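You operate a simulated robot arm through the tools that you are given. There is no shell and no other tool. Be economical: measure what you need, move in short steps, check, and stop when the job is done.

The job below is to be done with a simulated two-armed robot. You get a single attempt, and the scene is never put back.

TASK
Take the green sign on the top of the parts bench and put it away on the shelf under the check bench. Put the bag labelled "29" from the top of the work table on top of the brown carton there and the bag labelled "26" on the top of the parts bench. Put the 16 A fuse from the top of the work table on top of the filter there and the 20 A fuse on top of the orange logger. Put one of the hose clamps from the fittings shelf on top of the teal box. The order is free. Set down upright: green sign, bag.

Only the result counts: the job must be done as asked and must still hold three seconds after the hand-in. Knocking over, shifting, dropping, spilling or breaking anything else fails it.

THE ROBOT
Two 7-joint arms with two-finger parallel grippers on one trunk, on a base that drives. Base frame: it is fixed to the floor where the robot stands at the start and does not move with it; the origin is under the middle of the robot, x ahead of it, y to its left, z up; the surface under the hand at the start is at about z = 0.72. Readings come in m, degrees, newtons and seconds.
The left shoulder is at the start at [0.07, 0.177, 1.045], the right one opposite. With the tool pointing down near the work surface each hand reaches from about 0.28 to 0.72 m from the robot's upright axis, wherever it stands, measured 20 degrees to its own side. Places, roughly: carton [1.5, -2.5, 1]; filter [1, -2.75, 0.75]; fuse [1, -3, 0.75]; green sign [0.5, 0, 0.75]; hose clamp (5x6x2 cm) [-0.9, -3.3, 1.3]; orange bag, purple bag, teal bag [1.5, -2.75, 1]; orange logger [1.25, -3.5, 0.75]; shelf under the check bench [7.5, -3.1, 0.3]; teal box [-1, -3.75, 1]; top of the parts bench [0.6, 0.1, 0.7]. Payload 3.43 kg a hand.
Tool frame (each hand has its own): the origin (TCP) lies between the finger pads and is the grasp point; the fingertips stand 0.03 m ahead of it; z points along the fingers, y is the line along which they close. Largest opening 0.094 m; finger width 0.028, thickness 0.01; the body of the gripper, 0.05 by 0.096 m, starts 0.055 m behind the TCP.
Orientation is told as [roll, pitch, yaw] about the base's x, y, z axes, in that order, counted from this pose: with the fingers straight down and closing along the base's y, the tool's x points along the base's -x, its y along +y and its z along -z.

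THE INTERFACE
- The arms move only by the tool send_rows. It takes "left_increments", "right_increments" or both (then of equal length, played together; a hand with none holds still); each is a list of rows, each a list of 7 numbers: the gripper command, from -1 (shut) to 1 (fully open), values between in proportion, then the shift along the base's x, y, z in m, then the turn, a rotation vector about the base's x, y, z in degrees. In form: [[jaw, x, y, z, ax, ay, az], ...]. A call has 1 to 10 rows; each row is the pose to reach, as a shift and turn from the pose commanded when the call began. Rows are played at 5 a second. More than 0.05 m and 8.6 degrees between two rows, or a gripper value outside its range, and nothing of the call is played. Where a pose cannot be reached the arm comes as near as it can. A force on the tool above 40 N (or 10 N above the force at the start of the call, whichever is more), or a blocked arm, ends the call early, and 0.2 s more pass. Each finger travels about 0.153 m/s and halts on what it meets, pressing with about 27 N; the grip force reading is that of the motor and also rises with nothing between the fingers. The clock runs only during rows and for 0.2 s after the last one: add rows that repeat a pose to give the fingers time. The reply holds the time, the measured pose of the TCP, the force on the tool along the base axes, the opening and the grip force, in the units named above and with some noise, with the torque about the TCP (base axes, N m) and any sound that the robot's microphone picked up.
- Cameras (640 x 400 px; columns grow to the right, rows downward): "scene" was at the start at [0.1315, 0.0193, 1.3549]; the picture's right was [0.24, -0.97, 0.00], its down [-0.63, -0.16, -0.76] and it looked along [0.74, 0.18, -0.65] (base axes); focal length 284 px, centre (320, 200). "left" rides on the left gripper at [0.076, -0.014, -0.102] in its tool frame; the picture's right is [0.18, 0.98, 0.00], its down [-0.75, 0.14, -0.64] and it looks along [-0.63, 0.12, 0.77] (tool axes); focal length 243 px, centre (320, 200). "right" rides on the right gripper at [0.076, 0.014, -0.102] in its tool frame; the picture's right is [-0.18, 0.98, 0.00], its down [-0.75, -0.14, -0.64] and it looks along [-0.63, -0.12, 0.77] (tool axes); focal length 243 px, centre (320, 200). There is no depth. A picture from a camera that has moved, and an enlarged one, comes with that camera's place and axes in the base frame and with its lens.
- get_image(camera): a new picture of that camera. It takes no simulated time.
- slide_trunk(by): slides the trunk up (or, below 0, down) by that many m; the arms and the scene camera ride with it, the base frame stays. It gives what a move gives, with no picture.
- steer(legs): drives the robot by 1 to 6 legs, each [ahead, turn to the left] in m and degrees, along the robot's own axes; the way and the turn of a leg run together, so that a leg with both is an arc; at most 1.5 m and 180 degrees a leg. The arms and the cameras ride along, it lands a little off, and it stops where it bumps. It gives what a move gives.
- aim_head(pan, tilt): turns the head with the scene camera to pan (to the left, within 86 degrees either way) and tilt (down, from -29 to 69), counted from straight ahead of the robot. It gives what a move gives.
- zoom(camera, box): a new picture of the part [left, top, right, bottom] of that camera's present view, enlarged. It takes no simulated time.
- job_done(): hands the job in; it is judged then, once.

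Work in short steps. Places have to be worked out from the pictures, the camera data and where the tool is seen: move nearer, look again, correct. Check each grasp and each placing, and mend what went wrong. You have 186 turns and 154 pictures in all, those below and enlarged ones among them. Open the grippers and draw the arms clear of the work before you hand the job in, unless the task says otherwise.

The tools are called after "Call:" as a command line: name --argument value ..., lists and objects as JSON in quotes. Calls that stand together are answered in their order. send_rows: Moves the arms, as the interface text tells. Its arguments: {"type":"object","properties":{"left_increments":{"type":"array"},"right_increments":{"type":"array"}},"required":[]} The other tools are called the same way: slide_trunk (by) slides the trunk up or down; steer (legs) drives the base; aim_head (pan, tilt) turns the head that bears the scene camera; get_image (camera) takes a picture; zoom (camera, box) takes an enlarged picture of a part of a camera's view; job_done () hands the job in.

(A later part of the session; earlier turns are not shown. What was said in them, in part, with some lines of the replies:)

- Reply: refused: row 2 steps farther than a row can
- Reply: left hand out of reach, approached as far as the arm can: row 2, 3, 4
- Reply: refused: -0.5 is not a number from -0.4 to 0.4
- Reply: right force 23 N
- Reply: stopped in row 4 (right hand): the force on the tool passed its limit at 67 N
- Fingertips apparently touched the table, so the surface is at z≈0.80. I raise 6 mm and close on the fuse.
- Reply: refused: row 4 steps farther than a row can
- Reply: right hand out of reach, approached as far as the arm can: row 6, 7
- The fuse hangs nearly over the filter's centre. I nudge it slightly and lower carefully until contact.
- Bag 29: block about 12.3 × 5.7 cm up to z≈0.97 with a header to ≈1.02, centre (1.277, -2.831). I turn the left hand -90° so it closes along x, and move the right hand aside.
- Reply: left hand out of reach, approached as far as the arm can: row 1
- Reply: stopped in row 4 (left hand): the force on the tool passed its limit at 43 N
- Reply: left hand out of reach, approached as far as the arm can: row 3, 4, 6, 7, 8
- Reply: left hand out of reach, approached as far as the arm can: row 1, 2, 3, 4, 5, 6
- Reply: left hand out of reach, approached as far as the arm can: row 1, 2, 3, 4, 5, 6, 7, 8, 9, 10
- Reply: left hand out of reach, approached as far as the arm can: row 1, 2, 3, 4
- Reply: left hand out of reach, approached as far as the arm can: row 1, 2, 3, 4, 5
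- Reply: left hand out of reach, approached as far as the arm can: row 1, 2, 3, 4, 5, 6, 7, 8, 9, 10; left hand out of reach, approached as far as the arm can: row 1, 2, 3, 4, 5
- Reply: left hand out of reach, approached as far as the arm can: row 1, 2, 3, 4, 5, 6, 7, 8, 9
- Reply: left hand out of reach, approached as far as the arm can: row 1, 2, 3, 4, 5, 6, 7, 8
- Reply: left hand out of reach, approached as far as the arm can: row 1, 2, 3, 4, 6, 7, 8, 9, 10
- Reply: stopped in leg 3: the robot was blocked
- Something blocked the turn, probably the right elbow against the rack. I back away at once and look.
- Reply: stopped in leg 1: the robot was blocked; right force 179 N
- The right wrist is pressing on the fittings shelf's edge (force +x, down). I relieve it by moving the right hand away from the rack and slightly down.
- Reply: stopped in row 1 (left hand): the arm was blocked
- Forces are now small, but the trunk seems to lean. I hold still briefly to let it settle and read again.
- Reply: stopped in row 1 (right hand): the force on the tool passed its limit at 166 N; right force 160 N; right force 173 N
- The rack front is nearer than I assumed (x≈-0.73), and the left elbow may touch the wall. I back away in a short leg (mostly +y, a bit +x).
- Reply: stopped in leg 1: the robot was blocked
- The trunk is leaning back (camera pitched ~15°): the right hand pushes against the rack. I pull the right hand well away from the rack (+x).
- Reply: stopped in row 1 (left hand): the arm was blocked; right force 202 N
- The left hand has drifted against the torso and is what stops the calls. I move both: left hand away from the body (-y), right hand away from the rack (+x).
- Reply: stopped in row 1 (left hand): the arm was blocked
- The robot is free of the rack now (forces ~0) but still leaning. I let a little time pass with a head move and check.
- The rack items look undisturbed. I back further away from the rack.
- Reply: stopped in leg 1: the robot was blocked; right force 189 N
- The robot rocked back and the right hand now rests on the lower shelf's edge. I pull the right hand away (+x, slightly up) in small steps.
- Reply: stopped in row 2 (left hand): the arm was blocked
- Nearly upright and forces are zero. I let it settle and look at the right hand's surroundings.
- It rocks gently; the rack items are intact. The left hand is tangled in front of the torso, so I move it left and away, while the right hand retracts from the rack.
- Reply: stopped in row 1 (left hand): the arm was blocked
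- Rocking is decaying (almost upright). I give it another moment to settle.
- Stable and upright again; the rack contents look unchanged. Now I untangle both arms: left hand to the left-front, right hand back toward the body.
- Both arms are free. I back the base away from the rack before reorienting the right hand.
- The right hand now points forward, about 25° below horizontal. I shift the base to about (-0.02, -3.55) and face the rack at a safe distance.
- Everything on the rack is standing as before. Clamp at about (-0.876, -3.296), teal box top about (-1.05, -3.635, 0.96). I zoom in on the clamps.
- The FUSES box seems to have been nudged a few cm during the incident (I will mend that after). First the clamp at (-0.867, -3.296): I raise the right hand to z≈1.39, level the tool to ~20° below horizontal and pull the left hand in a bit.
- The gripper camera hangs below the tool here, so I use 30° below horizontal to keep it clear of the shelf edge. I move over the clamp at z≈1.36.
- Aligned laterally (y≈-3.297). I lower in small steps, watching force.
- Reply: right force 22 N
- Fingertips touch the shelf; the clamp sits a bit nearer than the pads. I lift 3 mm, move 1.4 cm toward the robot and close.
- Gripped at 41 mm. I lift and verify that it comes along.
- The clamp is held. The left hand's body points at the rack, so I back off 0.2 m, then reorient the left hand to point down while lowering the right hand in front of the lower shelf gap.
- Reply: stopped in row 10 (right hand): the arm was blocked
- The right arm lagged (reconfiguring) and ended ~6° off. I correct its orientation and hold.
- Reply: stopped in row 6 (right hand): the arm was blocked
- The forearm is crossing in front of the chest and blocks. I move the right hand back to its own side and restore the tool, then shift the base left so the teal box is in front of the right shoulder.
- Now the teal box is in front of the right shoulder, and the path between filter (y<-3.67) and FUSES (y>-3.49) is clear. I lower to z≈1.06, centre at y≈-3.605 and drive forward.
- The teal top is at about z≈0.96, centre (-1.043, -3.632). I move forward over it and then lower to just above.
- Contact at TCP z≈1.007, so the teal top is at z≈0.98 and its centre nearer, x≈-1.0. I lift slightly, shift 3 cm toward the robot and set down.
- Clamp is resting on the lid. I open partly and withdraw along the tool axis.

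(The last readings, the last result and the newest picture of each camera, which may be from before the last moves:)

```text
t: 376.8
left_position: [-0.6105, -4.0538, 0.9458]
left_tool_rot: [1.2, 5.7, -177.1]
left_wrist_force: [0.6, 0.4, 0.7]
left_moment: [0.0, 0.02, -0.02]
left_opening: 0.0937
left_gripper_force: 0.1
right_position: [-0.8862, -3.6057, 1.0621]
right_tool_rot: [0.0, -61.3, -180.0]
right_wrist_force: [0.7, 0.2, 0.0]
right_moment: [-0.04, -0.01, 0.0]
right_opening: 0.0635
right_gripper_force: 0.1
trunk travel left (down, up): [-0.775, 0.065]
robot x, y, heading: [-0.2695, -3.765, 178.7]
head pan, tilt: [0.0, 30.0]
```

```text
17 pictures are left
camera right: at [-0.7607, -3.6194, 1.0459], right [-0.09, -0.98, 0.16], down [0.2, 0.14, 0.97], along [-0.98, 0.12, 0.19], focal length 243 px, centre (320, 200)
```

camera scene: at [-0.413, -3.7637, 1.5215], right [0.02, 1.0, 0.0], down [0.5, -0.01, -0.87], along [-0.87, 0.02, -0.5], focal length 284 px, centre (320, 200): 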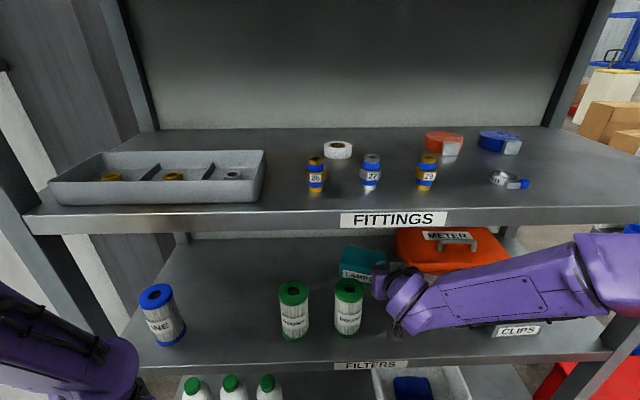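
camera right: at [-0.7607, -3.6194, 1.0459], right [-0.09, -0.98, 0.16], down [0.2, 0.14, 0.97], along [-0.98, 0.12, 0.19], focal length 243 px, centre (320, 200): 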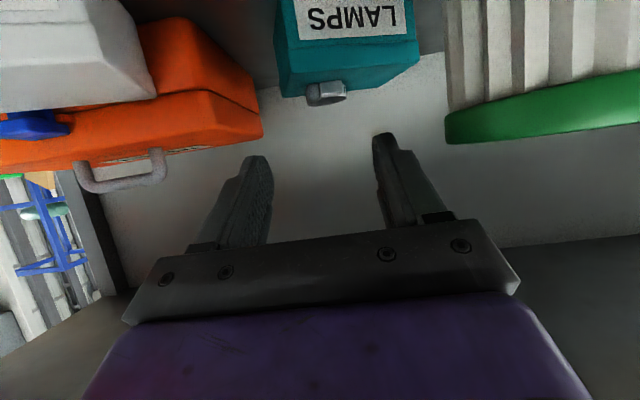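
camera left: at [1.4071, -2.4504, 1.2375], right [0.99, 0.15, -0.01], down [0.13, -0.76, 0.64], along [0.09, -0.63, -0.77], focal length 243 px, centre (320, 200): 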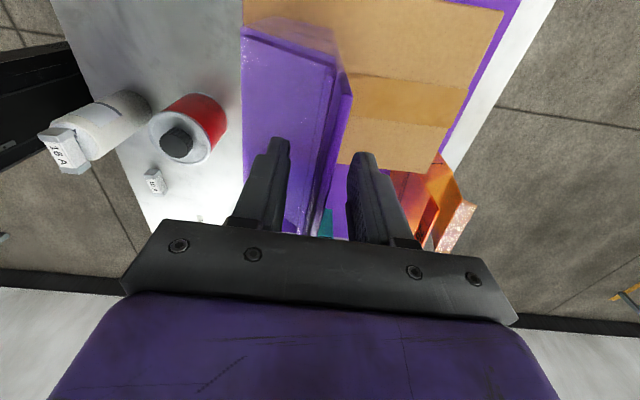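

The clamp sits on the teal box. I drive back out of the rack and check everything there.

Call:
steer --legs '[[-0.35, 0]]'

Call:
send_rows --right_increments '[[0.35, 0.0, 0.03, 0, 0, 0, 0], [0.35, 0.0, 0.06, 0, 0, 0, 0], [0.35, 0.0, 0.09, 0.02, 0, 0, 0], [0.35, 0.0, 0.12, 0.04, 0, 0, 0], [0.35, 0.0, 0.15, 0.06, 0, 0, 0]]'

Call:
zoom --camera "scene" --box '[300, 150, 520, 300]'

```text
t: 379.1
left_position: [-0.2561, -4.0618, 0.9452]
left_tool_rot: [1.1, 5.7, -177.4]
left_wrist_force: [-0.2, 0.0, 0.0]
left_moment: [0.0, -0.02, 0.02]
left_opening: 0.0937
left_gripper_force: 0.0
right_position: [-0.5297, -3.6117, 1.062]
right_tool_rot: [-0.1, -61.2, 179.8]
right_wrist_force: [-0.2, -0.3, -0.8]
right_moment: [-0.02, 0.01, 0.0]
right_opening: 0.0635
right_gripper_force: 0.0
trunk travel left (down, up): [-0.775, 0.065]
robot x, y, heading: [0.0866, -3.779, 178.5]
head pan, tilt: [0.0, 30.0]
```

```text
t: 380.3
left_position: [-0.2544, -4.0618, 0.9465]
left_tool_rot: [1.2, 5.6, -177.5]
left_wrist_force: [0.3, -0.3, 0.2]
left_moment: [-0.07, 0.0, 0.01]
left_opening: 0.0941
left_gripper_force: 0.0
right_position: [-0.5277, -3.4595, 1.1215]
right_tool_rot: [0.1, -61.3, 179.7]
right_wrist_force: [0.7, 0.0, 0.6]
right_moment: [0.0, 0.01, -0.01]
right_opening: 0.0634
right_gripper_force: 0.0
trunk travel left (down, up): [-0.775, 0.065]
robot x, y, heading: [0.0833, -3.7763, 178.3]
head pan, tilt: [0.0, 30.0]
```

```text
2.67 times, centred on (410, 225) of scene
camera zoom: at [-0.0556, -3.7708, 1.5214], right [0.03, 1.0, 0.0], down [0.5, -0.02, -0.87], along [-0.87, 0.02, -0.5], focal length 758 px, centre (80, 133)
```

zoom: 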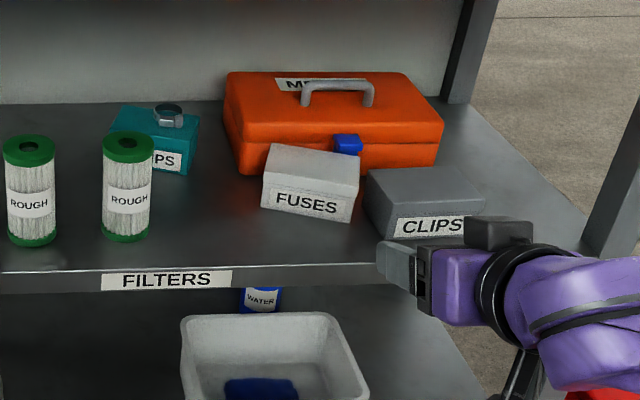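

The clamp is on the teal box. The FUSES box was pushed ~6 cm deeper and turned ~20° in the incident. I try to mend it by pressing its top near the back-left with closed fingertips and drawing it toward the front; first I get into position above it.

Call:
send_rows --right_increments '[[-0.3, 0, 0, -0.01, 0, -5, 0], [-1, 0, 0, -0.02, 0, -9, 0], [-1, 0, -0.01, -0.03, 0, -9, 0], [-1, 0, -0.012, -0.04, 0, -9, 0]]'

Call:
steer --legs '[[0.33, 0]]'

Call:
send_rows --right_increments '[[-1, -0.03, 0, 0, 0, 0, 0], [-1, -0.06, 0, 0, 0, 0, 0], [-1, -0.085, 0, -0.02, 0, 0, 0], [-1, -0.085, 0, -0.04, 0, 0, 0], [-1, -0.085, 0, -0.055, 0, 0, 0], [-1, -0.085, 0, -0.055, 0, 0, 0]]'

Call:
zoom --camera "scene" --box '[300, 190, 520, 350]'

```text
t: 381.3
left_position: [-0.2546, -4.0619, 0.9469]
left_tool_rot: [1.1, 5.8, -177.5]
left_wrist_force: [0.0, -0.5, -0.5]
left_moment: [0.01, 0.0, 0.01]
left_opening: 0.0938
left_gripper_force: 0.1
right_position: [-0.5298, -3.4735, 1.0819]
right_tool_rot: [-0.2, -52.4, 179.9]
right_wrist_force: [0.1, 0.1, -0.6]
right_moment: [-0.01, -0.01, -0.03]
right_opening: 0.0
right_gripper_force: 26.7
trunk travel left (down, up): [-0.775, 0.065]
robot x, y, heading: [0.0841, -3.7723, 178.5]
head pan, tilt: [0.0, 30.0]
```

```text
t: 383.4
left_position: [-0.5818, -4.0528, 0.946]
left_tool_rot: [1.1, 5.5, -177.5]
left_wrist_force: [-0.5, 0.3, 0.4]
left_moment: [-0.01, 0.01, 0.03]
left_opening: 0.0941
left_gripper_force: 0.0
right_position: [-0.8563, -3.4646, 1.0832]
right_tool_rot: [-0.1, -52.2, 179.7]
right_wrist_force: [0.6, -0.6, -1.0]
right_moment: [-0.01, 0.02, -0.01]
right_opening: 0.0001
right_gripper_force: 26.8
trunk travel left (down, up): [-0.775, 0.065]
robot x, y, heading: [-0.2464, -3.7678, 178.3]
head pan, tilt: [0.0, 30.0]
```

```text
t: 384.9
left_position: [-0.581, -4.0532, 0.9471]
left_tool_rot: [1.1, 5.6, -177.6]
left_wrist_force: [-0.4, 0.2, -0.4]
left_moment: [0.03, 0.03, 0.01]
left_opening: 0.0942
left_gripper_force: 0.0
right_position: [-0.9407, -3.4642, 1.0307]
right_tool_rot: [-0.1, -52.5, 179.9]
right_wrist_force: [2.5, 0.6, 9.2]
right_moment: [0.08, 0.12, -0.01]
right_opening: 0.0001
right_gripper_force: 27.4
trunk travel left (down, up): [-0.775, 0.065]
robot x, y, heading: [-0.2436, -3.7681, 178.1]
head pan, tilt: [0.0, 30.0]
```

```text
2.50 times, centred on (410, 270) of scene
camera zoom: at [-0.382, -3.7636, 1.5218], right [0.03, 1.0, 0.0], down [0.5, -0.01, -0.87], along [-0.87, 0.03, -0.5], focal length 710 px, centre (95, 25)
```

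zoom: 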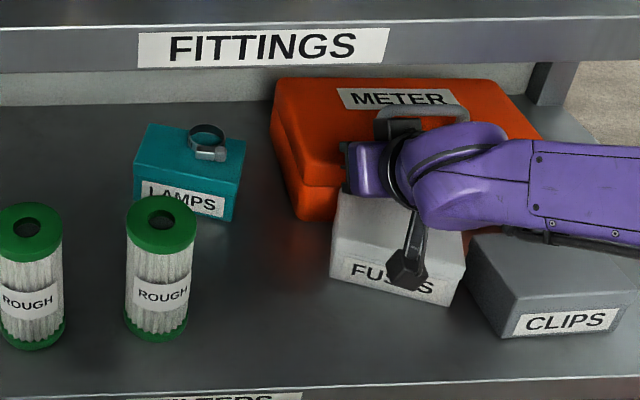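

Light contact near the back of the box's top. I draw +x slowly with slight down pressure and see whether it follows.

Call:
send_rows --right_increments '[[-1, 0.004, 0, -0.003, 0, 0, 0], [-1, 0.014, 0, -0.005, 0, 0, 0], [-1, 0.024, 0, -0.005, 0, 0, 0], [-1, 0.034, 0, -0.005, 0, 0, 0], [-1, 0.044, 0, -0.005, 0, 0, 0]]'

Call:
zoom --camera "scene" --box '[300, 190, 520, 350]'

```text
t: 386.1
left_position: [-0.5826, -4.0535, 0.9462]
left_tool_rot: [1.0, 5.6, -177.5]
left_wrist_force: [0.6, 0.3, 0.1]
left_moment: [-0.04, 0.0, -0.03]
left_opening: 0.0942
left_gripper_force: 0.0
right_position: [-0.8979, -3.464, 1.0227]
right_tool_rot: [-0.1, -52.4, 179.9]
right_wrist_force: [-0.6, 0.1, -0.2]
right_moment: [0.0, 0.0, -0.02]
right_opening: 0.0
right_gripper_force: 26.8
trunk travel left (down, up): [-0.775, 0.065]
robot x, y, heading: [-0.2444, -3.763, 178.5]
head pan, tilt: [0.0, 30.0]
```

```text
2.50 times, centred on (410, 270) of scene
camera zoom: at [-0.3841, -3.7624, 1.5214], right [0.03, 1.0, 0.0], down [0.5, -0.01, -0.87], along [-0.87, 0.02, -0.5], focal length 710 px, centre (95, 25)
```

zoom: 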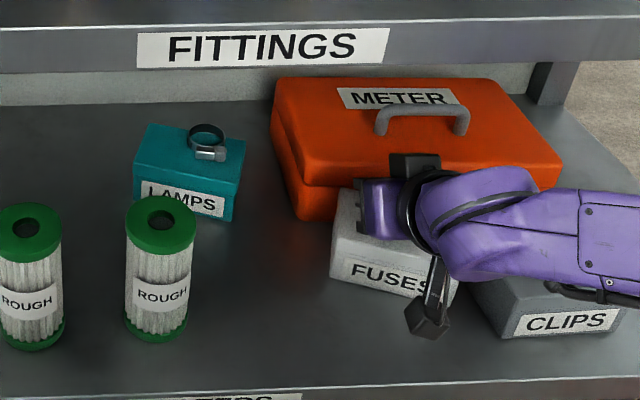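

It did not follow (the contact was with the METER case). I now lower onto the FUSES top itself until there is contact.

Call:
send_rows --right_increments '[[-1, -0.015, 0, -0.005, 0, 0, 0], [-1, -0.015, 0, -0.01, 0, 0, 0], [-1, -0.015, 0, -0.014, 0, 0, 0], [-1, -0.015, 0, -0.018, 0, 0, 0], [-1, -0.015, 0, -0.018, 0, 0, 0]]'

```text
t: 387.2
left_position: [-0.5817, -4.0536, 0.9458]
left_tool_rot: [1.1, 5.5, -177.5]
left_wrist_force: [0.5, 0.5, -0.1]
left_moment: [0.01, -0.01, 0.06]
left_opening: 0.094
left_gripper_force: 0.0
right_position: [-0.9125, -3.4633, 1.0089]
right_tool_rot: [-0.2, -52.7, 179.8]
right_wrist_force: [-5.6, 4.5, 19.7]
right_moment: [0.18, 0.45, -0.04]
right_opening: 0.0001
right_gripper_force: 27.0
trunk travel left (down, up): [-0.775, 0.065]
robot x, y, heading: [-0.2482, -3.7661, 178.2]
head pan, tilt: [0.0, 30.0]
```

Contact on the FUSES top with 20 N. I pull toward +x by 5 cm.

Call:
send_rows --right_increments '[[-1, 0.006, 0, -0.001, 0, 0, 0], [-1, 0.014, 0, -0.001, 0, 0, 0], [-1, 0.022, 0, -0.001, 0, 0, 0], [-1, 0.03, 0, -0.001, 0, 0, 0], [-1, 0.038, 0, -0.001, 0, 0, 0], [-1, 0.046, 0, -0.001, 0, 0, 0], [-1, 0.052, 0, -0.001, 0, 0, 0]]'

Call:
zoom --camera "scene" --box '[300, 190, 520, 350]'

```text
t: 388.9
left_position: [-0.5798, -4.0545, 0.9459]
left_tool_rot: [1.1, 5.5, -177.6]
left_wrist_force: [-0.3, 0.0, 0.4]
left_moment: [-0.04, -0.02, 0.02]
left_opening: 0.0939
left_gripper_force: 0.0
right_position: [-0.8602, -3.4673, 1.009]
right_tool_rot: [-0.2, -52.7, 179.8]
right_wrist_force: [-8.7, 0.7, 31.5]
right_moment: [0.07, 0.75, 0.05]
right_opening: 0.0
right_gripper_force: 26.8
trunk travel left (down, up): [-0.775, 0.065]
robot x, y, heading: [-0.2408, -3.7687, 178.4]
head pan, tilt: [0.0, 30.0]
```

```text
2.50 times, centred on (410, 270) of scene
camera zoom: at [-0.3813, -3.7654, 1.5218], right [0.03, 1.0, 0.0], down [0.5, -0.01, -0.87], along [-0.87, 0.03, -0.5], focal length 710 px, centre (95, 25)
```

zoom: 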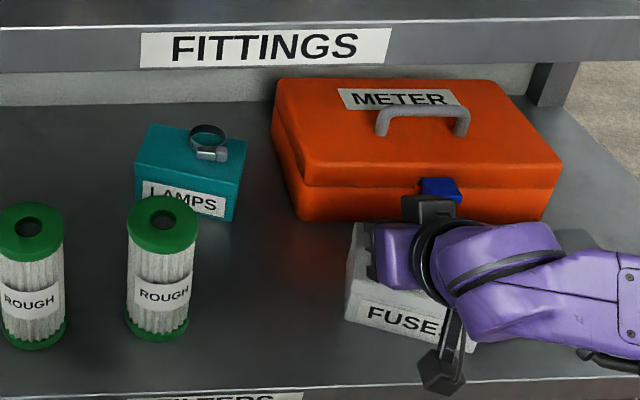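

It works: the box came forward ~5 cm with the finger. To undo the remaining rotation I press near its left side and pull a further 3 cm.

Call:
send_rows --right_increments '[[-1, 0, 0, 0.01, 0, 0, 0], [-1, -0.005, -0.014, 0.012, 0, 0, 0], [-1, -0.005, -0.014, 0.004, 0, 0, 0], [-1, -0.005, -0.014, -0.001, 0, 0, 0], [-1, 0.003, -0.014, -0.001, 0, 0, 0], [-1, 0.011, -0.014, -0.001, 0, 0, 0], [-1, 0.019, -0.014, -0.001, 0, 0, 0], [-1, 0.027, -0.014, -0.001, 0, 0, 0], [-1, 0.027, -0.014, 0.015, 0, 0, 0], [-1, 0.027, -0.014, 0.03, 0, 0, 0]]'

Call:
steer --legs '[[-0.35, 0]]'

Call:
send_rows --right_increments '[[-1, 0, 0.03, 0.02, 0, 0, 0], [-1, 0, 0.06, 0.04, 0, 0, 0], [-1, 0, 0.1, 0.05, 0, 0, 0], [-1, 0, 0.14, 0.06, 0, 0, 0]]'

Call:
zoom --camera "scene" --box '[300, 150, 520, 300]'

```text
t: 391.1
left_position: [-0.5813, -4.0532, 0.946]
left_tool_rot: [1.1, 5.6, -177.6]
left_wrist_force: [0.1, -0.1, -0.1]
left_moment: [0.01, 0.0, 0.02]
left_opening: 0.0941
left_gripper_force: 0.0
right_position: [-0.8307, -3.4783, 1.0318]
right_tool_rot: [-0.1, -52.0, 179.8]
right_wrist_force: [0.5, 0.0, -0.3]
right_moment: [0.0, 0.0, -0.01]
right_opening: 0.0
right_gripper_force: 26.8
trunk travel left (down, up): [-0.775, 0.065]
robot x, y, heading: [-0.2415, -3.7675, 177.8]
head pan, tilt: [0.0, 30.0]
```

```text
t: 393.3
left_position: [-0.2349, -4.0615, 0.9449]
left_tool_rot: [1.1, 5.8, -177.7]
left_wrist_force: [-1.0, -0.4, 0.2]
left_moment: [0.03, 0.0, -0.02]
left_opening: 0.094
left_gripper_force: 0.0
right_position: [-0.4831, -3.4884, 1.0328]
right_tool_rot: [-0.1, -52.1, 179.7]
right_wrist_force: [-0.2, -0.5, -0.1]
right_moment: [-0.02, -0.02, -0.03]
right_opening: 0.0001
right_gripper_force: 27.2
trunk travel left (down, up): [-0.775, 0.065]
robot x, y, heading: [0.1099, -3.7805, 178.3]
head pan, tilt: [0.0, 30.0]
```

```text
t: 394.3
left_position: [-0.2325, -4.0607, 0.9464]
left_tool_rot: [1.2, 5.7, -177.7]
left_wrist_force: [1.2, 0.3, -0.3]
left_moment: [-0.02, 0.01, -0.01]
left_opening: 0.0938
left_gripper_force: 0.0
right_position: [-0.4824, -3.3467, 1.093]
right_tool_rot: [0.0, -52.3, 179.7]
right_wrist_force: [0.4, 0.2, -0.5]
right_moment: [-0.02, -0.01, 0.0]
right_opening: 0.0001
right_gripper_force: 27.6
trunk travel left (down, up): [-0.775, 0.065]
robot x, y, heading: [0.1069, -3.7737, 178.1]
head pan, tilt: [0.0, 30.0]
```

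```text
2.67 times, centred on (410, 225) of scene
camera zoom: at [-0.0344, -3.7718, 1.5214], right [0.03, 1.0, 0.0], down [0.5, -0.02, -0.87], along [-0.87, 0.03, -0.5], focal length 758 px, centre (80, 133)
```

zoom: 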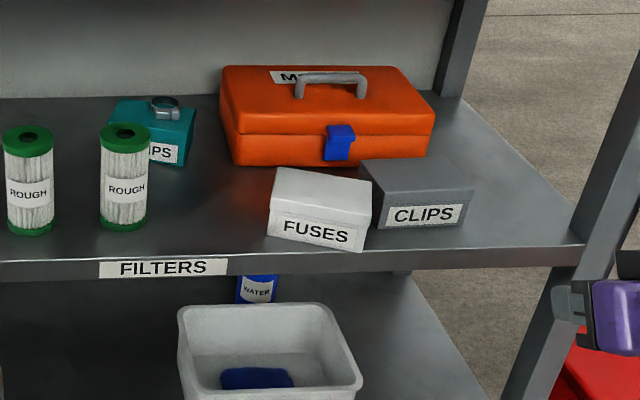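

The box is ahead far enough (slightly too far) but still turned ~19°. I push its front face near the right end back ~3.5 cm with the closed fingers, which also squares it up.

Call:
send_rows --right_increments '[[-1, 0, -0.017, -0.04, 0, 0, 0], [-1, 0, -0.034, -0.08, 0, 0, 0], [-1, 0, -0.051, -0.12, 0, 0, 0], [-1, 0, -0.067, -0.141, 0, 0, 0], [-1, 0, -0.067, -0.141, 0, 0, 0]]'

Call:
steer --legs '[[0.25, 0]]'

```text
t: 395.5
left_position: [-0.2336, -4.0619, 0.9459]
left_tool_rot: [1.1, 5.7, -177.7]
left_wrist_force: [1.0, -0.4, -0.4]
left_moment: [0.02, -0.01, 0.02]
left_opening: 0.094
left_gripper_force: 0.1
right_position: [-0.4827, -3.414, 0.9512]
right_tool_rot: [-0.2, -52.3, 179.6]
right_wrist_force: [1.2, -0.5, -0.1]
right_moment: [0.0, 0.0, -0.01]
right_opening: 0.0
right_gripper_force: 26.6
trunk travel left (down, up): [-0.775, 0.065]
robot x, y, heading: [0.1075, -3.7756, 178.4]
head pan, tilt: [0.0, 30.0]
```

```text
t: 397.3
left_position: [-0.4822, -4.0554, 0.946]
left_tool_rot: [1.1, 5.6, -177.6]
left_wrist_force: [-0.5, -0.3, -0.8]
left_moment: [0.03, 0.03, 0.0]
left_opening: 0.0943
left_gripper_force: 0.1
right_position: [-0.734, -3.4089, 0.9519]
right_tool_rot: [-0.1, -52.3, 179.7]
right_wrist_force: [0.2, 0.9, 1.2]
right_moment: [0.02, 0.01, 0.04]
right_opening: 0.0
right_gripper_force: 27.2
trunk travel left (down, up): [-0.775, 0.065]
robot x, y, heading: [-0.1397, -3.7687, 178.4]
head pan, tilt: [0.0, 30.0]
```

In front of the box now. I push gently in 1 cm steps.

Call:
send_rows --right_increments '[[-1, -0.012, 0, 0, 0, 0, 0], [-1, -0.024, 0, 0, 0, 0, 0], [-1, -0.036, 0, 0, 0, 0, 0], [-1, -0.046, 0, 0, 0, 0, 0], [-1, -0.056, 0, 0, 0, 0, 0], [-1, -0.066, 0, 0, 0, 0, 0], [-1, -0.066, 0, 0, 0, 0, 0]]'

Call:
zoom --camera "scene" --box '[300, 170, 520, 330]'

```text
t: 398.9
left_position: [-0.4824, -4.0553, 0.946]
left_tool_rot: [1.1, 5.8, -177.6]
left_wrist_force: [-0.1, 0.2, -0.1]
left_moment: [0.02, 0.02, -0.02]
left_opening: 0.094
left_gripper_force: 0.1
right_position: [-0.7996, -3.4079, 0.9518]
right_tool_rot: [-0.1, -52.3, 179.7]
right_wrist_force: [-0.4, 0.5, -0.2]
right_moment: [-0.02, 0.0, 0.01]
right_opening: 0.0
right_gripper_force: 26.8
trunk travel left (down, up): [-0.775, 0.065]
robot x, y, heading: [-0.1413, -3.7681, 178.6]
head pan, tilt: [0.0, 30.0]
```

```text
2.50 times, centred on (410, 250) of scene
camera zoom: at [-0.2839, -3.7653, 1.5214], right [0.03, 1.0, 0.0], down [0.5, -0.02, -0.87], along [-0.87, 0.03, -0.5], focal length 710 px, centre (95, 75)
```

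zoom: 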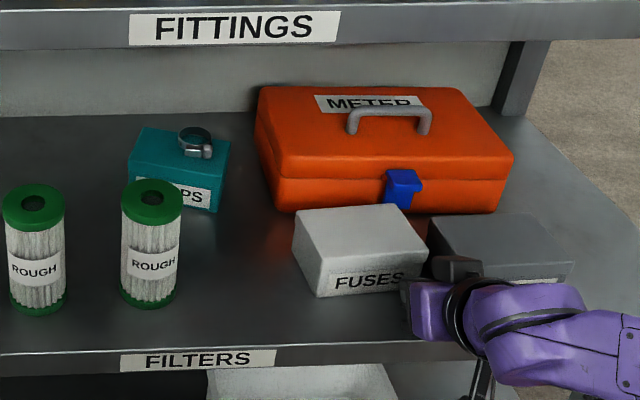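

Squared up and slightly too deep now (~2–3 cm). I finish with a small press-and-pull of 2.2 cm on its top, right of centre.

Call:
send_rows --right_increments '[[-1, 0.02, 0, 0.03, 0, 0, 0], [-1, 0.02, -0.005, 0.07, 0, 0, 0], [-1, -0.01, -0.01, 0.1, 0, 0, 0], [-1, -0.045, -0.018, 0.1, 0, 0, 0], [-1, -0.07, -0.022, 0.085, 0, 0, 0], [-1, -0.07, -0.022, 0.07, 0, 0, 0], [-1, -0.07, -0.022, 0.061, 0, 0, 0], [-1, -0.07, -0.022, 0.056, 0, 0, 0], [-1, -0.07, -0.022, 0.056, 0, 0, 0]]'

Call:
send_rows --right_increments '[[-1, 0.008, 0, 0, 0, 0, 0], [-1, 0.016, 0, 0, 0, 0, 0], [-1, 0.024, 0, 0, 0, 0, 0], [-1, 0.024, 0, 0.015, 0, 0, 0], [-1, 0.024, 0, 0.04, 0, 0, 0], [-1, 0.05, 0, 0.06, 0, 0, 0]]'

Call:
steer --legs '[[-0.35, 0]]'

Call:
zoom --camera "scene" --box '[200, 110, 520, 310]'

```text
t: 400.9
left_position: [-0.4825, -4.0557, 0.948]
left_tool_rot: [1.1, 5.6, -177.6]
left_wrist_force: [0.7, -0.1, 0.0]
left_moment: [-0.01, -0.02, -0.01]
left_opening: 0.094
left_gripper_force: 0.1
right_position: [-0.87, -3.4303, 1.0098]
right_tool_rot: [-0.2, -52.4, 179.8]
right_wrist_force: [-2.3, 1.2, 6.4]
right_moment: [0.0, 0.13, 0.01]
right_opening: 0.0
right_gripper_force: 26.8
trunk travel left (down, up): [-0.775, 0.065]
robot x, y, heading: [-0.1387, -3.7648, 178.4]
head pan, tilt: [0.0, 30.0]
```

```text
t: 402.3
left_position: [-0.48, -4.054, 0.9464]
left_tool_rot: [1.1, 5.5, -177.6]
left_wrist_force: [1.0, 0.0, -0.5]
left_moment: [0.0, 0.06, -0.02]
left_opening: 0.0941
left_gripper_force: 0.0
right_position: [-0.818, -3.4321, 1.0688]
right_tool_rot: [0.0, -52.3, 179.7]
right_wrist_force: [0.7, -0.5, 0.2]
right_moment: [-0.02, -0.01, 0.0]
right_opening: 0.0001
right_gripper_force: 27.2
trunk travel left (down, up): [-0.775, 0.065]
robot x, y, heading: [-0.1419, -3.7657, 178.1]
head pan, tilt: [0.0, 30.0]
```

```text
t: 404.6
left_position: [-0.1352, -4.0663, 0.9453]
left_tool_rot: [1.2, 5.7, -177.7]
left_wrist_force: [-0.5, 0.2, -1.4]
left_moment: [0.03, -0.01, -0.01]
left_opening: 0.0942
left_gripper_force: 0.1
right_position: [-0.4724, -3.4428, 1.068]
right_tool_rot: [-0.1, -52.3, 179.8]
right_wrist_force: [0.0, -0.6, 0.2]
right_moment: [-0.02, -0.01, -0.01]
right_opening: 0.0
right_gripper_force: 27.6
trunk travel left (down, up): [-0.775, 0.065]
robot x, y, heading: [0.201, -3.7815, 178.2]
head pan, tilt: [0.0, 30.0]
```

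```text
2.00 times, centred on (360, 210) of scene
camera zoom: at [0.0634, -3.776, 1.5212], right [0.03, 1.0, 0.0], down [0.5, -0.02, -0.87], along [-0.87, 0.03, -0.5], focal length 568 px, centre (240, 180)
```

zoom: 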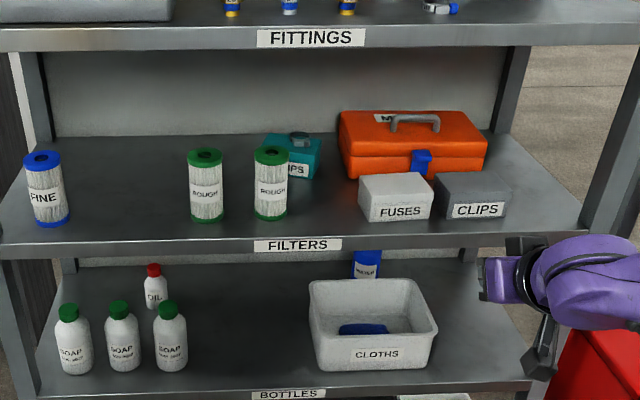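

FUSES and CLIPS are now side by side again, and nothing else moved. Now bag 26: I turn the right hand down and tuck it, then drive around to the back side of the work table.

Call:
send_rows --right_increments '[[0, 0.02, 0.0, 0, 0, -7.5, 0], [0, 0.04, 0.0, 0, 0, -15, 0], [0, 0.06, 0.0, 0, 0, -22.5, 0], [0, 0.08, 0.0, 0, 0, -30, 0], [0, 0.1, 0.0, 0, 0, -37.5, 0], [0, 0.12, 0.0, 0, 0, -45, 0], [0, 0.15, 0.0, 0, 0, -52, 0], [0, 0.18, 0.0, 0, 0, -52, 0]]'

Call:
steer --legs '[[0, -78], [1.5, 0], [0.9, 0], [0, -10], [1.4, 0], [1.35, 0]]'

```text
t: 406.4
left_position: [-0.1336, -4.0654, 0.9463]
left_tool_rot: [1.1, 5.6, -177.7]
left_wrist_force: [0.8, 1.0, 0.1]
left_moment: [0.0, 0.03, -0.03]
left_opening: 0.0939
left_gripper_force: 0.0
right_position: [-0.2879, -3.4425, 1.0682]
right_tool_rot: [-0.3, -0.3, 179.9]
right_wrist_force: [0.0, -0.2, -0.5]
right_moment: [0.0, 0.01, -0.04]
right_opening: 0.0467
right_gripper_force: 0.1
trunk travel left (down, up): [-0.775, 0.065]
robot x, y, heading: [0.2059, -3.7777, 178.0]
head pan, tilt: [0.0, 30.0]
```

```text
t: 435.1
left_position: [-0.4682, 1.6607, 0.9465]
left_tool_rot: [1.1, 5.7, 94.2]
left_wrist_force: [0.0, -0.1, 0.3]
left_moment: [-0.03, -0.01, -0.02]
left_opening: 0.0942
left_gripper_force: 0.1
right_position: [0.149, 1.8361, 1.0674]
right_tool_rot: [-0.4, -0.3, 91.6]
right_wrist_force: [0.2, 0.2, 1.1]
right_moment: [-0.02, 0.03, 0.0]
right_opening: 0.0472
right_gripper_force: 0.1
trunk travel left (down, up): [-0.775, 0.065]
robot x, y, heading: [-0.1738, 1.3284, 89.7]
head pan, tilt: [0.0, 30.0]
```

The route so far went well. I continue to the corridor behind the work table and take a look.

Call:
steer --legs '[[0, -90], [1.4, 0], [0, -27], [1.5, 0], [0, -63], [0.5, 0]]'

Call:
get_image --camera "scene"

```text
t: 459.6
left_position: [2.8061, -0.2419, 0.9463]
left_tool_rot: [1.2, 5.6, -88.0]
left_wrist_force: [-1.1, -1.1, 0.4]
left_moment: [0.02, -0.01, 0.01]
left_opening: 0.0939
left_gripper_force: 0.0
right_position: [2.1814, -0.3935, 1.0673]
right_tool_rot: [-0.3, -0.3, -90.7]
right_wrist_force: [0.7, -0.4, -0.1]
right_moment: [0.02, 0.05, -0.01]
right_opening: 0.0473
right_gripper_force: 0.1
trunk travel left (down, up): [-0.775, 0.065]
robot x, y, heading: [2.5218, 0.0984, -92.2]
head pan, tilt: [0.0, 30.0]
```

```text
9 pictures are left
camera scene: at [2.5161, -0.0408, 1.5215], right [-1.0, 0.04, 0.0], down [0.02, 0.5, -0.87], along [-0.03, -0.87, -0.5], focal length 284 px, centre (320, 200)
```

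scene: 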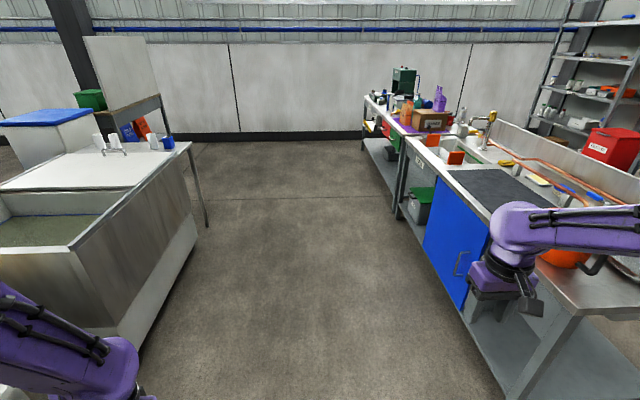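

The corridor is clear. I drive down to y≈-2.47 and face the table's back side.

Call:
steer --legs '[[0, 1.5], [1.3, 0], [1.27, 0], [0, -89.5]]'

Call:
aim_head --pan 10 --tilt 35

Call:
get_image --camera "scene"

```text
t: 476.3
left_position: [2.1484, -2.7664, 0.9469]
left_tool_rot: [1.1, 5.7, -175.9]
left_wrist_force: [-0.2, -0.8, 0.0]
left_moment: [0.02, -0.01, -0.01]
left_opening: 0.0939
left_gripper_force: 0.1
right_position: [1.9736, -2.1482, 1.0668]
right_tool_rot: [-0.4, -0.3, -178.5]
right_wrist_force: [1.4, 0.0, 0.3]
right_moment: [-0.01, 0.01, 0.02]
right_opening: 0.0471
right_gripper_force: 0.1
trunk travel left (down, up): [-0.775, 0.065]
robot x, y, heading: [2.4813, -2.47, 179.8]
head pan, tilt: [0.0, 30.0]
```

```text
t: 477.1
left_position: [2.1495, -2.7661, 0.945]
left_tool_rot: [1.1, 5.7, -176.0]
left_wrist_force: [-0.1, -0.5, 0.3]
left_moment: [-0.02, 0.01, 0.01]
left_opening: 0.0941
left_gripper_force: 0.0
right_position: [1.974, -2.148, 1.0673]
right_tool_rot: [-0.5, -0.3, -178.5]
right_wrist_force: [0.0, -0.1, 0.6]
right_moment: [0.01, 0.01, -0.01]
right_opening: 0.0469
right_gripper_force: 0.0
trunk travel left (down, up): [-0.775, 0.065]
robot x, y, heading: [2.4766, -2.4722, 179.8]
head pan, tilt: [10.0, 35.0]
```

```text
8 pictures are left
camera scene: at [2.3424, -2.4863, 1.5136], right [-0.17, 0.99, 0.0], down [0.56, 0.1, -0.82], along [-0.81, -0.14, -0.57], focal length 284 px, centre (320, 200)
```

scene: 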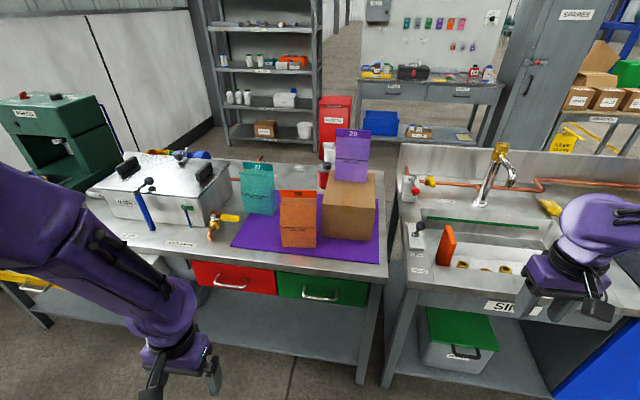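

Bag 26 is at about (1.60, -2.688), turned ~9°; bag 29 still stands on the carton. I raise the left hand and turn it to close along the bag's thickness, and raise/retract the right hand.

Call:
send_rows --left_increments '[[1, -0.01, 0, 0.03, 0, 5.7, 0]]' --right_increments '[[0, 0.0, 0, 0.03, 0, 0, 0]]'

Call:
send_rows --left_increments '[[1, -0.017, 0.008, 0.028, 0, 0, -8.4], [1, -0.034, 0.016, 0.056, 0, 0, -16.8], [1, -0.051, 0.024, 0.084, 0, 0, -25.2], [1, -0.068, 0.032, 0.112, 0, 0, -33.6], [1, -0.085, 0.04, 0.14, 0, 0, -42], [1, -0.102, 0.048, 0.168, 0, 0, -50.4], [1, -0.119, 0.056, 0.196, 0, 0, -58.8], [1, -0.136, 0.064, 0.224, 0, 0, -67.2], [1, -0.153, 0.072, 0.25, 0, 0, -75.6], [1, -0.16, 0.076, 0.27, 0, 0, -84]]' --right_increments '[[0, 0.01, 0, 0.02, 0, 0, 0], [0, 0.02, 0, 0.04, 0, 0, 0], [0, 0.03, 0, 0.06, 0, 0, 0], [0, 0.04, 0, 0.08, 0, 0, 0], [0, 0.05, 0, 0.1, 0, 0, 0], [0, 0.05, 0, 0.11, 0, 0, 0], [0, 0.05, 0, 0.12, 0, 0, 0], [0, 0.05, 0, 0.12, 0, 0, 0], [0, 0.05, 0, 0.12, 0, 0, 0], [0, 0.05, 0, 0.12, 0, 0, 0]]'

Call:
steer --legs '[[0.34, 0]]'

```text
t: 477.4
left_position: [2.1416, -2.7672, 0.9768]
left_tool_rot: [0.7, -0.2, -176.0]
left_wrist_force: [1.3, -0.3, -0.5]
left_moment: [0.01, 0.02, -0.03]
left_opening: 0.094
left_gripper_force: 0.1
right_position: [1.9763, -2.1487, 1.098]
right_tool_rot: [-0.4, -0.4, -178.6]
right_wrist_force: [0.6, -0.1, 1.5]
right_moment: [0.0, 0.03, -0.04]
right_opening: 0.0469
right_gripper_force: 0.1
trunk travel left (down, up): [-0.775, 0.065]
robot x, y, heading: [2.4795, -2.469, 180.1]
head pan, tilt: [10.0, 35.0]
```

```text
t: 479.6
left_position: [1.9788, -2.6909, 1.2456]
left_tool_rot: [0.7, 0.0, 99.9]
left_wrist_force: [-0.5, 0.9, 0.0]
left_moment: [0.0, 0.01, -0.01]
left_opening: 0.094
left_gripper_force: 0.1
right_position: [2.0238, -2.1485, 1.2177]
right_tool_rot: [-0.3, -0.3, -178.5]
right_wrist_force: [0.5, -0.5, 0.1]
right_moment: [0.02, 0.0, 0.0]
right_opening: 0.047
right_gripper_force: 0.0
trunk travel left (down, up): [-0.775, 0.065]
robot x, y, heading: [2.4763, -2.4725, 179.9]
head pan, tilt: [10.0, 35.0]
```

```text
t: 481.9
left_position: [1.6383, -2.6903, 1.2465]
left_tool_rot: [0.8, 0.0, 100.1]
left_wrist_force: [0.1, 0.6, 0.1]
left_moment: [-0.01, 0.0, -0.01]
left_opening: 0.0939
left_gripper_force: 0.1
right_position: [1.6845, -2.15, 1.2177]
right_tool_rot: [-0.4, -0.3, -178.4]
right_wrist_force: [-0.1, 0.9, 0.3]
right_moment: [-0.01, -0.02, -0.01]
right_opening: 0.0473
right_gripper_force: 0.0
trunk travel left (down, up): [-0.775, 0.065]
robot x, y, heading: [2.1386, -2.469, 179.9]
head pan, tilt: [10.0, 35.0]
```

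All reached. I look with the left camera from above the bag.

Call:
get_image --camera "left"

```text
7 pictures are left
camera left: at [1.6685, -2.7634, 1.3511], right [-0.94, -0.35, 0.01], down [-0.26, 0.72, 0.64], along [-0.24, 0.6, -0.76], focal length 243 px, centre (320, 200)
```

left: 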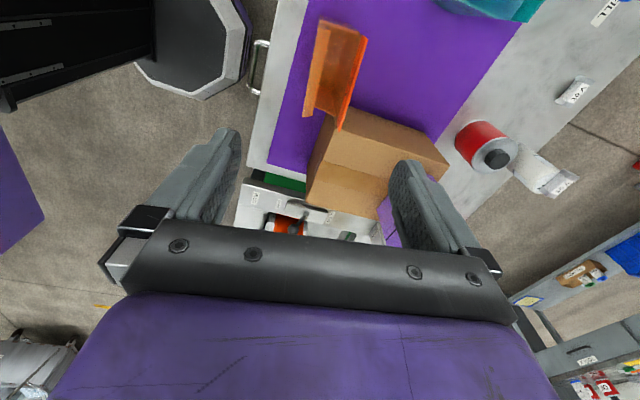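

Header line centre is (1.592, -2.693) and the front panel x≈1.648, so I centre at x≈1.622 and descend as for bag 29, to z≈0.98.

Call:
send_rows --left_increments '[[1, -0.016, -0.002, -0.045, 0, 0, 0], [1, -0.016, -0.002, -0.09, 0, 0, 0], [1, -0.016, -0.002, -0.135, 0, 0, 0], [1, -0.016, -0.002, -0.17, 0, 0, 0], [1, -0.016, -0.002, -0.2, 0, 0, 0], [1, -0.016, -0.002, -0.225, 0, 0, 0], [1, -0.016, -0.002, -0.245, 0, 0, 0], [1, -0.016, -0.002, -0.2655, 0, 0, 0], [1, -0.016, -0.002, -0.2655, 0, 0, 0]]'

Call:
get_image --camera "left"

```text
t: 483.9
left_position: [1.6223, -2.694, 0.9803]
left_tool_rot: [0.7, 0.0, 100.1]
left_wrist_force: [-0.3, -0.9, 0.2]
left_moment: [0.02, 0.01, -0.03]
left_opening: 0.0941
left_gripper_force: 0.0
right_position: [1.6829, -2.1488, 1.2179]
right_tool_rot: [-0.4, -0.2, -178.4]
right_wrist_force: [0.1, -0.3, 0.5]
right_moment: [-0.01, 0.03, -0.03]
right_opening: 0.0469
right_gripper_force: 0.1
trunk travel left (down, up): [-0.775, 0.065]
robot x, y, heading: [2.1413, -2.4682, 180.1]
head pan, tilt: [10.0, 35.0]
```

```text
6 pictures are left
camera left: at [1.6508, -2.7666, 1.0842], right [-0.94, -0.35, 0.01], down [-0.26, 0.72, 0.64], along [-0.24, 0.6, -0.76], focal length 243 px, centre (320, 200)
```

left: 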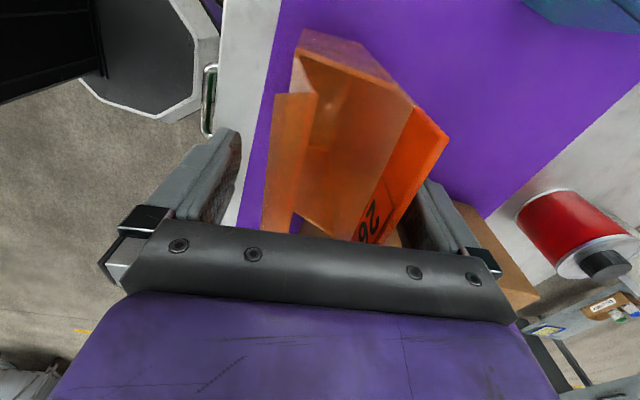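

Same picture as with bag 29: both panels are between the fingers. I close and lift.

Call:
send_rows --left_increments '[[0.5, 0, 0, 0, 0, 0, 0], [0.1, 0, 0, 0, 0, 0, 0], [-0.3, 0, 0, 0, 0, 0, 0], [-0.6, 0, 0, 0, 0, 0, 0], [-0.8, 0, 0, 0, 0, 0, 0], [-1, 0, 0, 0, 0, 0, 0], [-1, 0, 0, 0, 0, 0, 0]]'

Call:
send_rows --left_increments '[[-1, 0, 0, 0.01, 0, 0, 0], [-1, 0, 0, 0.03, 0, 0, 0], [-1, 0, 0, 0.06, 0, 0, 0], [-1, 0, 0, 0.1, 0, 0, 0], [-1, 0, 0, 0.14, 0, 0, 0], [-1, 0, 0, 0.18, 0, 0, 0], [-1, 0, 0, 0.2, 0, 0, 0], [-1, 0, 0, 0.2, 0, 0, 0]]'

Call:
get_image --camera "scene"

```text
t: 485.5
left_position: [1.6235, -2.6951, 0.9828]
left_tool_rot: [1.2, 0.0, 100.1]
left_wrist_force: [-4.6, -3.0, 26.3]
left_moment: [0.06, 0.08, -0.01]
left_opening: 0.0149
left_gripper_force: 26.7
right_position: [1.6855, -2.1477, 1.2198]
right_tool_rot: [-0.4, -0.4, -178.4]
right_wrist_force: [0.0, -0.5, 0.5]
right_moment: [-0.03, -0.05, -0.01]
right_opening: 0.047
right_gripper_force: 0.0
trunk travel left (down, up): [-0.775, 0.065]
robot x, y, heading: [2.1362, -2.471, 180.0]
head pan, tilt: [10.0, 35.0]
```

```text
t: 487.3
left_position: [1.6236, -2.6926, 1.1812]
left_tool_rot: [0.7, 0.0, 100.0]
left_wrist_force: [-0.2, 0.6, -1.0]
left_moment: [-0.01, 0.01, -0.02]
left_opening: 0.0081
left_gripper_force: 27.1
right_position: [1.6829, -2.1491, 1.2191]
right_tool_rot: [-0.4, -0.2, -178.4]
right_wrist_force: [0.2, -0.3, 0.1]
right_moment: [-0.03, -0.02, -0.02]
right_opening: 0.0469
right_gripper_force: 0.1
trunk travel left (down, up): [-0.775, 0.065]
robot x, y, heading: [2.1388, -2.4707, 179.8]
head pan, tilt: [10.0, 35.0]
```

```text
5 pictures are left
camera scene: at [2.001, -2.4865, 1.5135], right [-0.17, 0.98, 0.0], down [0.57, 0.1, -0.82], along [-0.81, -0.14, -0.57], focal length 284 px, centre (320, 200)
```

scene: 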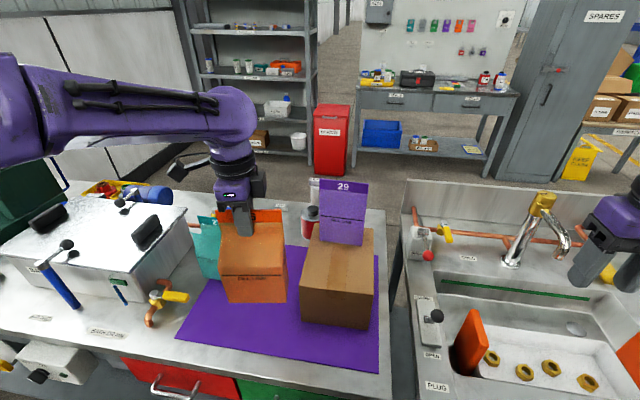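

Bag 26 is lifted. I back off and drive up the corridor to the back side of the parts bench.

Call:
steer --legs '[[-0.42, 0], [0, -90], [1.4, 0], [1.38, 0], [0, 90], [0.8, 0]]'

Call:
get_image --camera "scene"

```text
t: 514.6
left_position: [1.2789, 0.1231, 1.1821]
left_tool_rot: [0.9, 0.1, 99.4]
left_wrist_force: [-0.6, -0.5, -0.7]
left_moment: [0.0, -0.03, 0.0]
left_opening: 0.008
left_gripper_force: 26.9
right_position: [1.3453, 0.6656, 1.2185]
right_tool_rot: [-0.4, -0.2, -179.3]
right_wrist_force: [0.2, 0.6, 0.4]
right_moment: [-0.04, 0.01, 0.02]
right_opening: 0.0469
right_gripper_force: 0.1
trunk travel left (down, up): [-0.775, 0.065]
robot x, y, heading: [1.793, 0.3376, 179.1]
head pan, tilt: [10.0, 35.0]
```

```text
4 pictures are left
camera scene: at [1.659, 0.3236, 1.5137], right [-0.16, 0.99, 0.0], down [0.57, 0.09, -0.82], along [-0.81, -0.13, -0.57], focal length 284 px, centre (320, 200)
```

scene: 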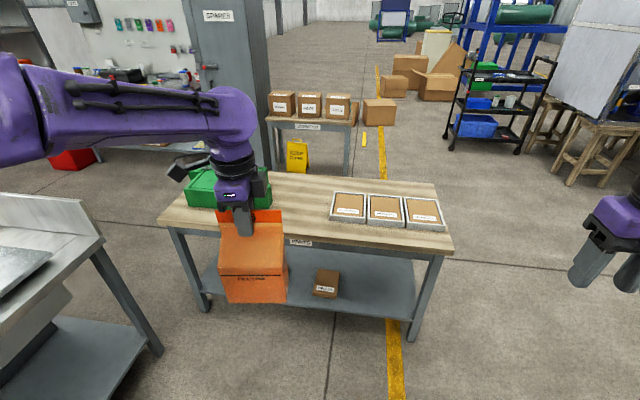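

Free space on the bench: y from -0.05 to 0.20. I drive up so that the bag goes to about (0.66, 0.075), and lower it partway.

Call:
steer --legs '[[0.62, 0]]'

Call:
send_rows --left_increments '[[-1, 0, -0.02, 0, 0, 0, -1], [-1, 0, -0.04, 0, 0, 0, -2], [-1, 0, -0.057, -0.02, 0, 0, -3], [-1, 0, -0.057, -0.06, 0, 0, -4], [-1, 0, -0.057, -0.1, 0, 0, -5], [-1, 0, -0.057, -0.14, 0, 0, -6], [-1, 0, -0.057, -0.18, 0, 0, -7], [-1, 0, -0.057, -0.21, 0, 0, -8], [-1, 0, -0.057, -0.23, 0, 0, -9], [-1, 0, -0.057, -0.245, 0, 0, -9]]'

Call:
get_image --camera "scene"

```text
t: 518.1
left_position: [0.658, 0.1296, 1.1828]
left_tool_rot: [0.7, 0.0, 99.6]
left_wrist_force: [0.0, -0.5, 0.2]
left_moment: [-0.01, 0.01, -0.01]
left_opening: 0.0081
left_gripper_force: 27.1
right_position: [0.7255, 0.671, 1.2178]
right_tool_rot: [-0.4, -0.3, -179.0]
right_wrist_force: [0.2, -0.4, 0.5]
right_moment: [0.01, -0.03, 0.01]
right_opening: 0.0471
right_gripper_force: 0.1
trunk travel left (down, up): [-0.775, 0.065]
robot x, y, heading: [1.1769, 0.3433, 179.5]
head pan, tilt: [10.0, 35.0]
```

```text
t: 520.3
left_position: [0.6583, 0.0716, 0.9346]
left_tool_rot: [0.7, 0.0, 90.5]
left_wrist_force: [0.5, 0.6, -0.4]
left_moment: [0.0, -0.02, -0.03]
left_opening: 0.0078
left_gripper_force: 27.1
right_position: [0.7226, 0.6709, 1.2177]
right_tool_rot: [-0.3, -0.3, -179.0]
right_wrist_force: [0.1, 0.0, -0.5]
right_moment: [-0.01, 0.0, -0.02]
right_opening: 0.0469
right_gripper_force: 0.0
trunk travel left (down, up): [-0.775, 0.065]
robot x, y, heading: [1.1782, 0.3463, 179.6]
head pan, tilt: [10.0, 35.0]
```

```text
3 pictures are left
camera scene: at [1.038, 0.3306, 1.5135], right [-0.16, 0.99, 0.0], down [0.57, 0.09, -0.82], along [-0.81, -0.13, -0.57], focal length 284 px, centre (320, 200)
```

scene: 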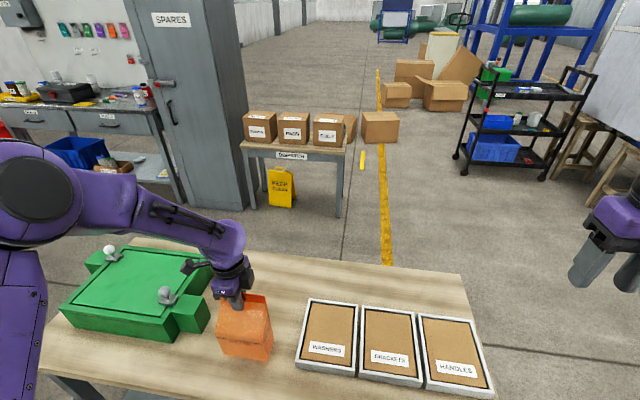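

The bag is well placed between the green box and the trays. I lower in small steps to contact.

Call:
send_rows --left_increments '[[-1, 0, 0, -0.01, 0, 0, 0], [-1, 0, 0, -0.018, 0, 0, 0], [-1, 0, 0, -0.022, 0, 0, 0], [-1, 0, 0, -0.026, 0, 0, 0], [-1, 0, 0, -0.026, 0, 0, 0]]'

```text
t: 521.5
left_position: [0.6581, 0.0719, 0.91]
left_tool_rot: [0.7, 0.0, 90.5]
left_wrist_force: [0.2, 0.3, 0.6]
left_moment: [-0.01, 0.01, 0.01]
left_opening: 0.0079
left_gripper_force: 27.2
right_position: [0.7238, 0.6718, 1.2187]
right_tool_rot: [-0.4, -0.3, -179.1]
right_wrist_force: [0.1, 0.3, 0.2]
right_moment: [-0.01, 0.0, -0.01]
right_opening: 0.0469
right_gripper_force: 0.1
trunk travel left (down, up): [-0.775, 0.065]
robot x, y, heading: [1.1776, 0.3506, 179.5]
head pan, tilt: [10.0, 35.0]
```

Call:
send_rows --left_increments '[[-1, 0, 0, -0.003, 0, 0, 0], [-1, 0, 0, -0.006, 0, 0, 0], [-1, 0, 0, -0.008, 0, 0, 0], [-1, 0, 0, -0.008, 0, 0, 0]]'

```text
t: 522.5
left_position: [0.66, 0.0721, 0.9024]
left_tool_rot: [0.7, 0.0, 90.5]
left_wrist_force: [-1.7, -1.1, 7.7]
left_moment: [-0.14, -0.13, -0.03]
left_opening: 0.0079
left_gripper_force: 26.9
right_position: [0.7243, 0.6722, 1.2187]
right_tool_rot: [-0.4, -0.3, -178.9]
right_wrist_force: [-0.5, -0.3, -0.2]
right_moment: [0.0, 0.01, 0.02]
right_opening: 0.0468
right_gripper_force: 0.2
trunk travel left (down, up): [-0.775, 0.065]
robot x, y, heading: [1.1812, 0.3453, 179.3]
head pan, tilt: [10.0, 35.0]
```

The bag touches the bench (7.7 N at the expected height). I open gently and lift straight up.

Call:
send_rows --left_increments '[[-0.8, 0, 0, 0, 0, 0, 0], [-0.6, 0, 0, 0, 0, 0, 0], [-0.4, 0, 0, 0, 0, 0, 0], [-0.2, 0, 0, 0, 0, 0, 0], [-0.1, 0, 0, 0, 0, 0, 0], [-0.1, 0, 0, 0.02, 0, 0, 0], [-0.1, 0, 0, 0.05, 0, 0, 0], [-0.1, 0, 0, 0.09, 0, 0, 0], [-0.1, 0, 0, 0.13, 0, 0, 0], [-0.1, 0, 0, 0.17, 0, 0, 0]]'

Call:
get_image --camera "scene"

```text
t: 524.7
left_position: [0.6579, 0.0696, 1.0743]
left_tool_rot: [0.8, 0.0, 90.6]
left_wrist_force: [-1.1, 0.2, 0.0]
left_moment: [-0.02, 0.01, 0.0]
left_opening: 0.0424
left_gripper_force: 0.1
right_position: [0.7245, 0.6719, 1.2179]
right_tool_rot: [-0.4, -0.3, -179.0]
right_wrist_force: [1.0, 0.5, 0.8]
right_moment: [-0.02, 0.0, -0.01]
right_opening: 0.0473
right_gripper_force: 0.0
trunk travel left (down, up): [-0.775, 0.065]
robot x, y, heading: [1.1768, 0.3464, 179.4]
head pan, tilt: [10.0, 35.0]
```

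```text
2 pictures are left
camera scene: at [1.04, 0.3312, 1.5137], right [-0.16, 0.99, 0.0], down [0.57, 0.09, -0.82], along [-0.81, -0.13, -0.57], focal length 284 px, centre (320, 200)
```

scene: 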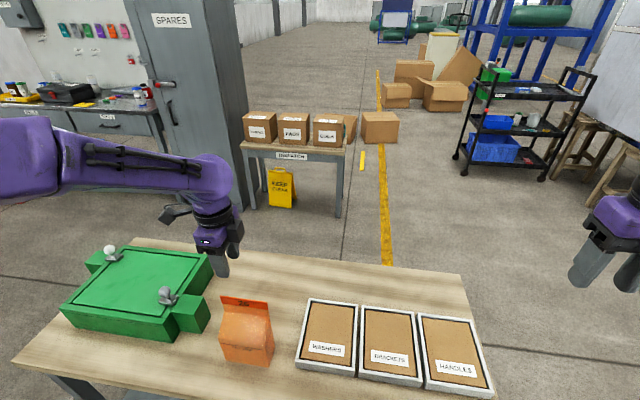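

Bag 26 stands upright on the parts bench. I open both grippers, raise the left hand and back away from the bench.

Call:
send_rows --left_increments '[[0, 0, 0, 0.03, 0, 0, 0], [0.4, 0, 0, 0.06, 0, 0, 0], [1, 0, 0, 0.09, 0, 0, 0], [1, 0, 0, 0.09, 0, 0, 0]]' --right_increments '[[0.2, 0, 0, 0, 0, 0, 0], [0.6, 0, 0, 0, 0, 0, 0], [1, 0, 0, 0, 0, 0, 0], [1, 0, 0, 0, 0, 0, 0]]'

Call:
steer --legs '[[-0.6, 0]]'

Call:
get_image --camera "scene"

```text
t: 525.7
left_position: [0.6575, 0.0722, 1.1627]
left_tool_rot: [0.6, -0.1, 90.5]
left_wrist_force: [0.4, 0.3, 0.7]
left_moment: [0.01, 0.01, 0.01]
left_opening: 0.094
left_gripper_force: 0.0
right_position: [0.7234, 0.6721, 1.2186]
right_tool_rot: [-0.4, -0.3, -179.0]
right_wrist_force: [0.4, -0.2, -0.7]
right_moment: [0.01, 0.01, -0.04]
right_opening: 0.0942
right_gripper_force: 0.2
trunk travel left (down, up): [-0.775, 0.065]
robot x, y, heading: [1.1791, 0.3453, 179.5]
head pan, tilt: [10.0, 35.0]
```

```text
t: 529.1
left_position: [1.2531, 0.0677, 1.1621]
left_tool_rot: [0.7, -0.1, 89.8]
left_wrist_force: [0.0, 0.7, 0.4]
left_moment: [-0.01, 0.01, -0.02]
left_opening: 0.0941
left_gripper_force: 0.1
right_position: [1.3269, 0.667, 1.2176]
right_tool_rot: [-0.3, -0.2, -179.8]
right_wrist_force: [-0.1, 0.3, -0.7]
right_moment: [0.0, 0.0, 0.0]
right_opening: 0.0939
right_gripper_force: 0.1
trunk travel left (down, up): [-0.775, 0.065]
robot x, y, heading: [1.779, 0.335, 178.7]
head pan, tilt: [10.0, 35.0]
```

```text
1 pictures are left
camera scene: at [1.6369, 0.3222, 1.5135], right [-0.15, 0.99, 0.0], down [0.57, 0.09, -0.82], along [-0.81, -0.12, -0.57], focal length 284 px, centre (320, 200)
```

scene: 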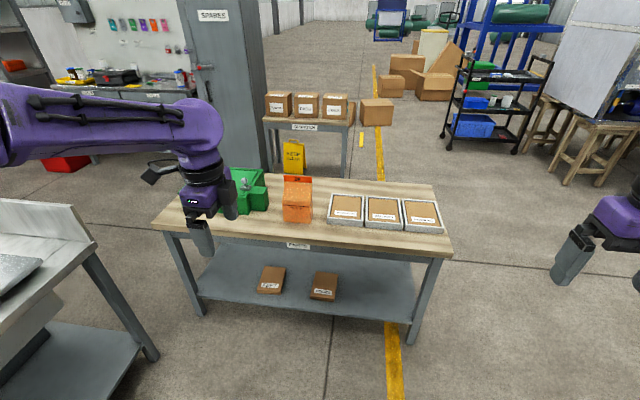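

All items are placed, bag 26 is standing, and both grippers are open and clear. I hand the job in.

Call:
job_done

```text
The job is handed in.
```

I put all six items where you asked and handed the job in, but I bumped the storage rack along the way and moved one other box.

While turning near the rack, my right arm pressed against a shelf. That pushed the FUSES box about 6 cm deeper and turned it roughly 20°. I pulled and pushed it back next to the CLIPS box, so it is close to its original spot but not exactly there. I saw nothing else on the rack out of place.

- **Green sign:** upright on the shelf under the check bench.
- **Bag 29:** upright on the brown carton.
- **Bag 26:** upright on the parts bench.
- **16 A fuse:** on the white cylinder labelled "TASTE", which I took to be the filter because it matched the given position.
- **20 A fuse:** on the orange logger.
- **Hose clamp:** on the teal box, labelled "LAMPS".
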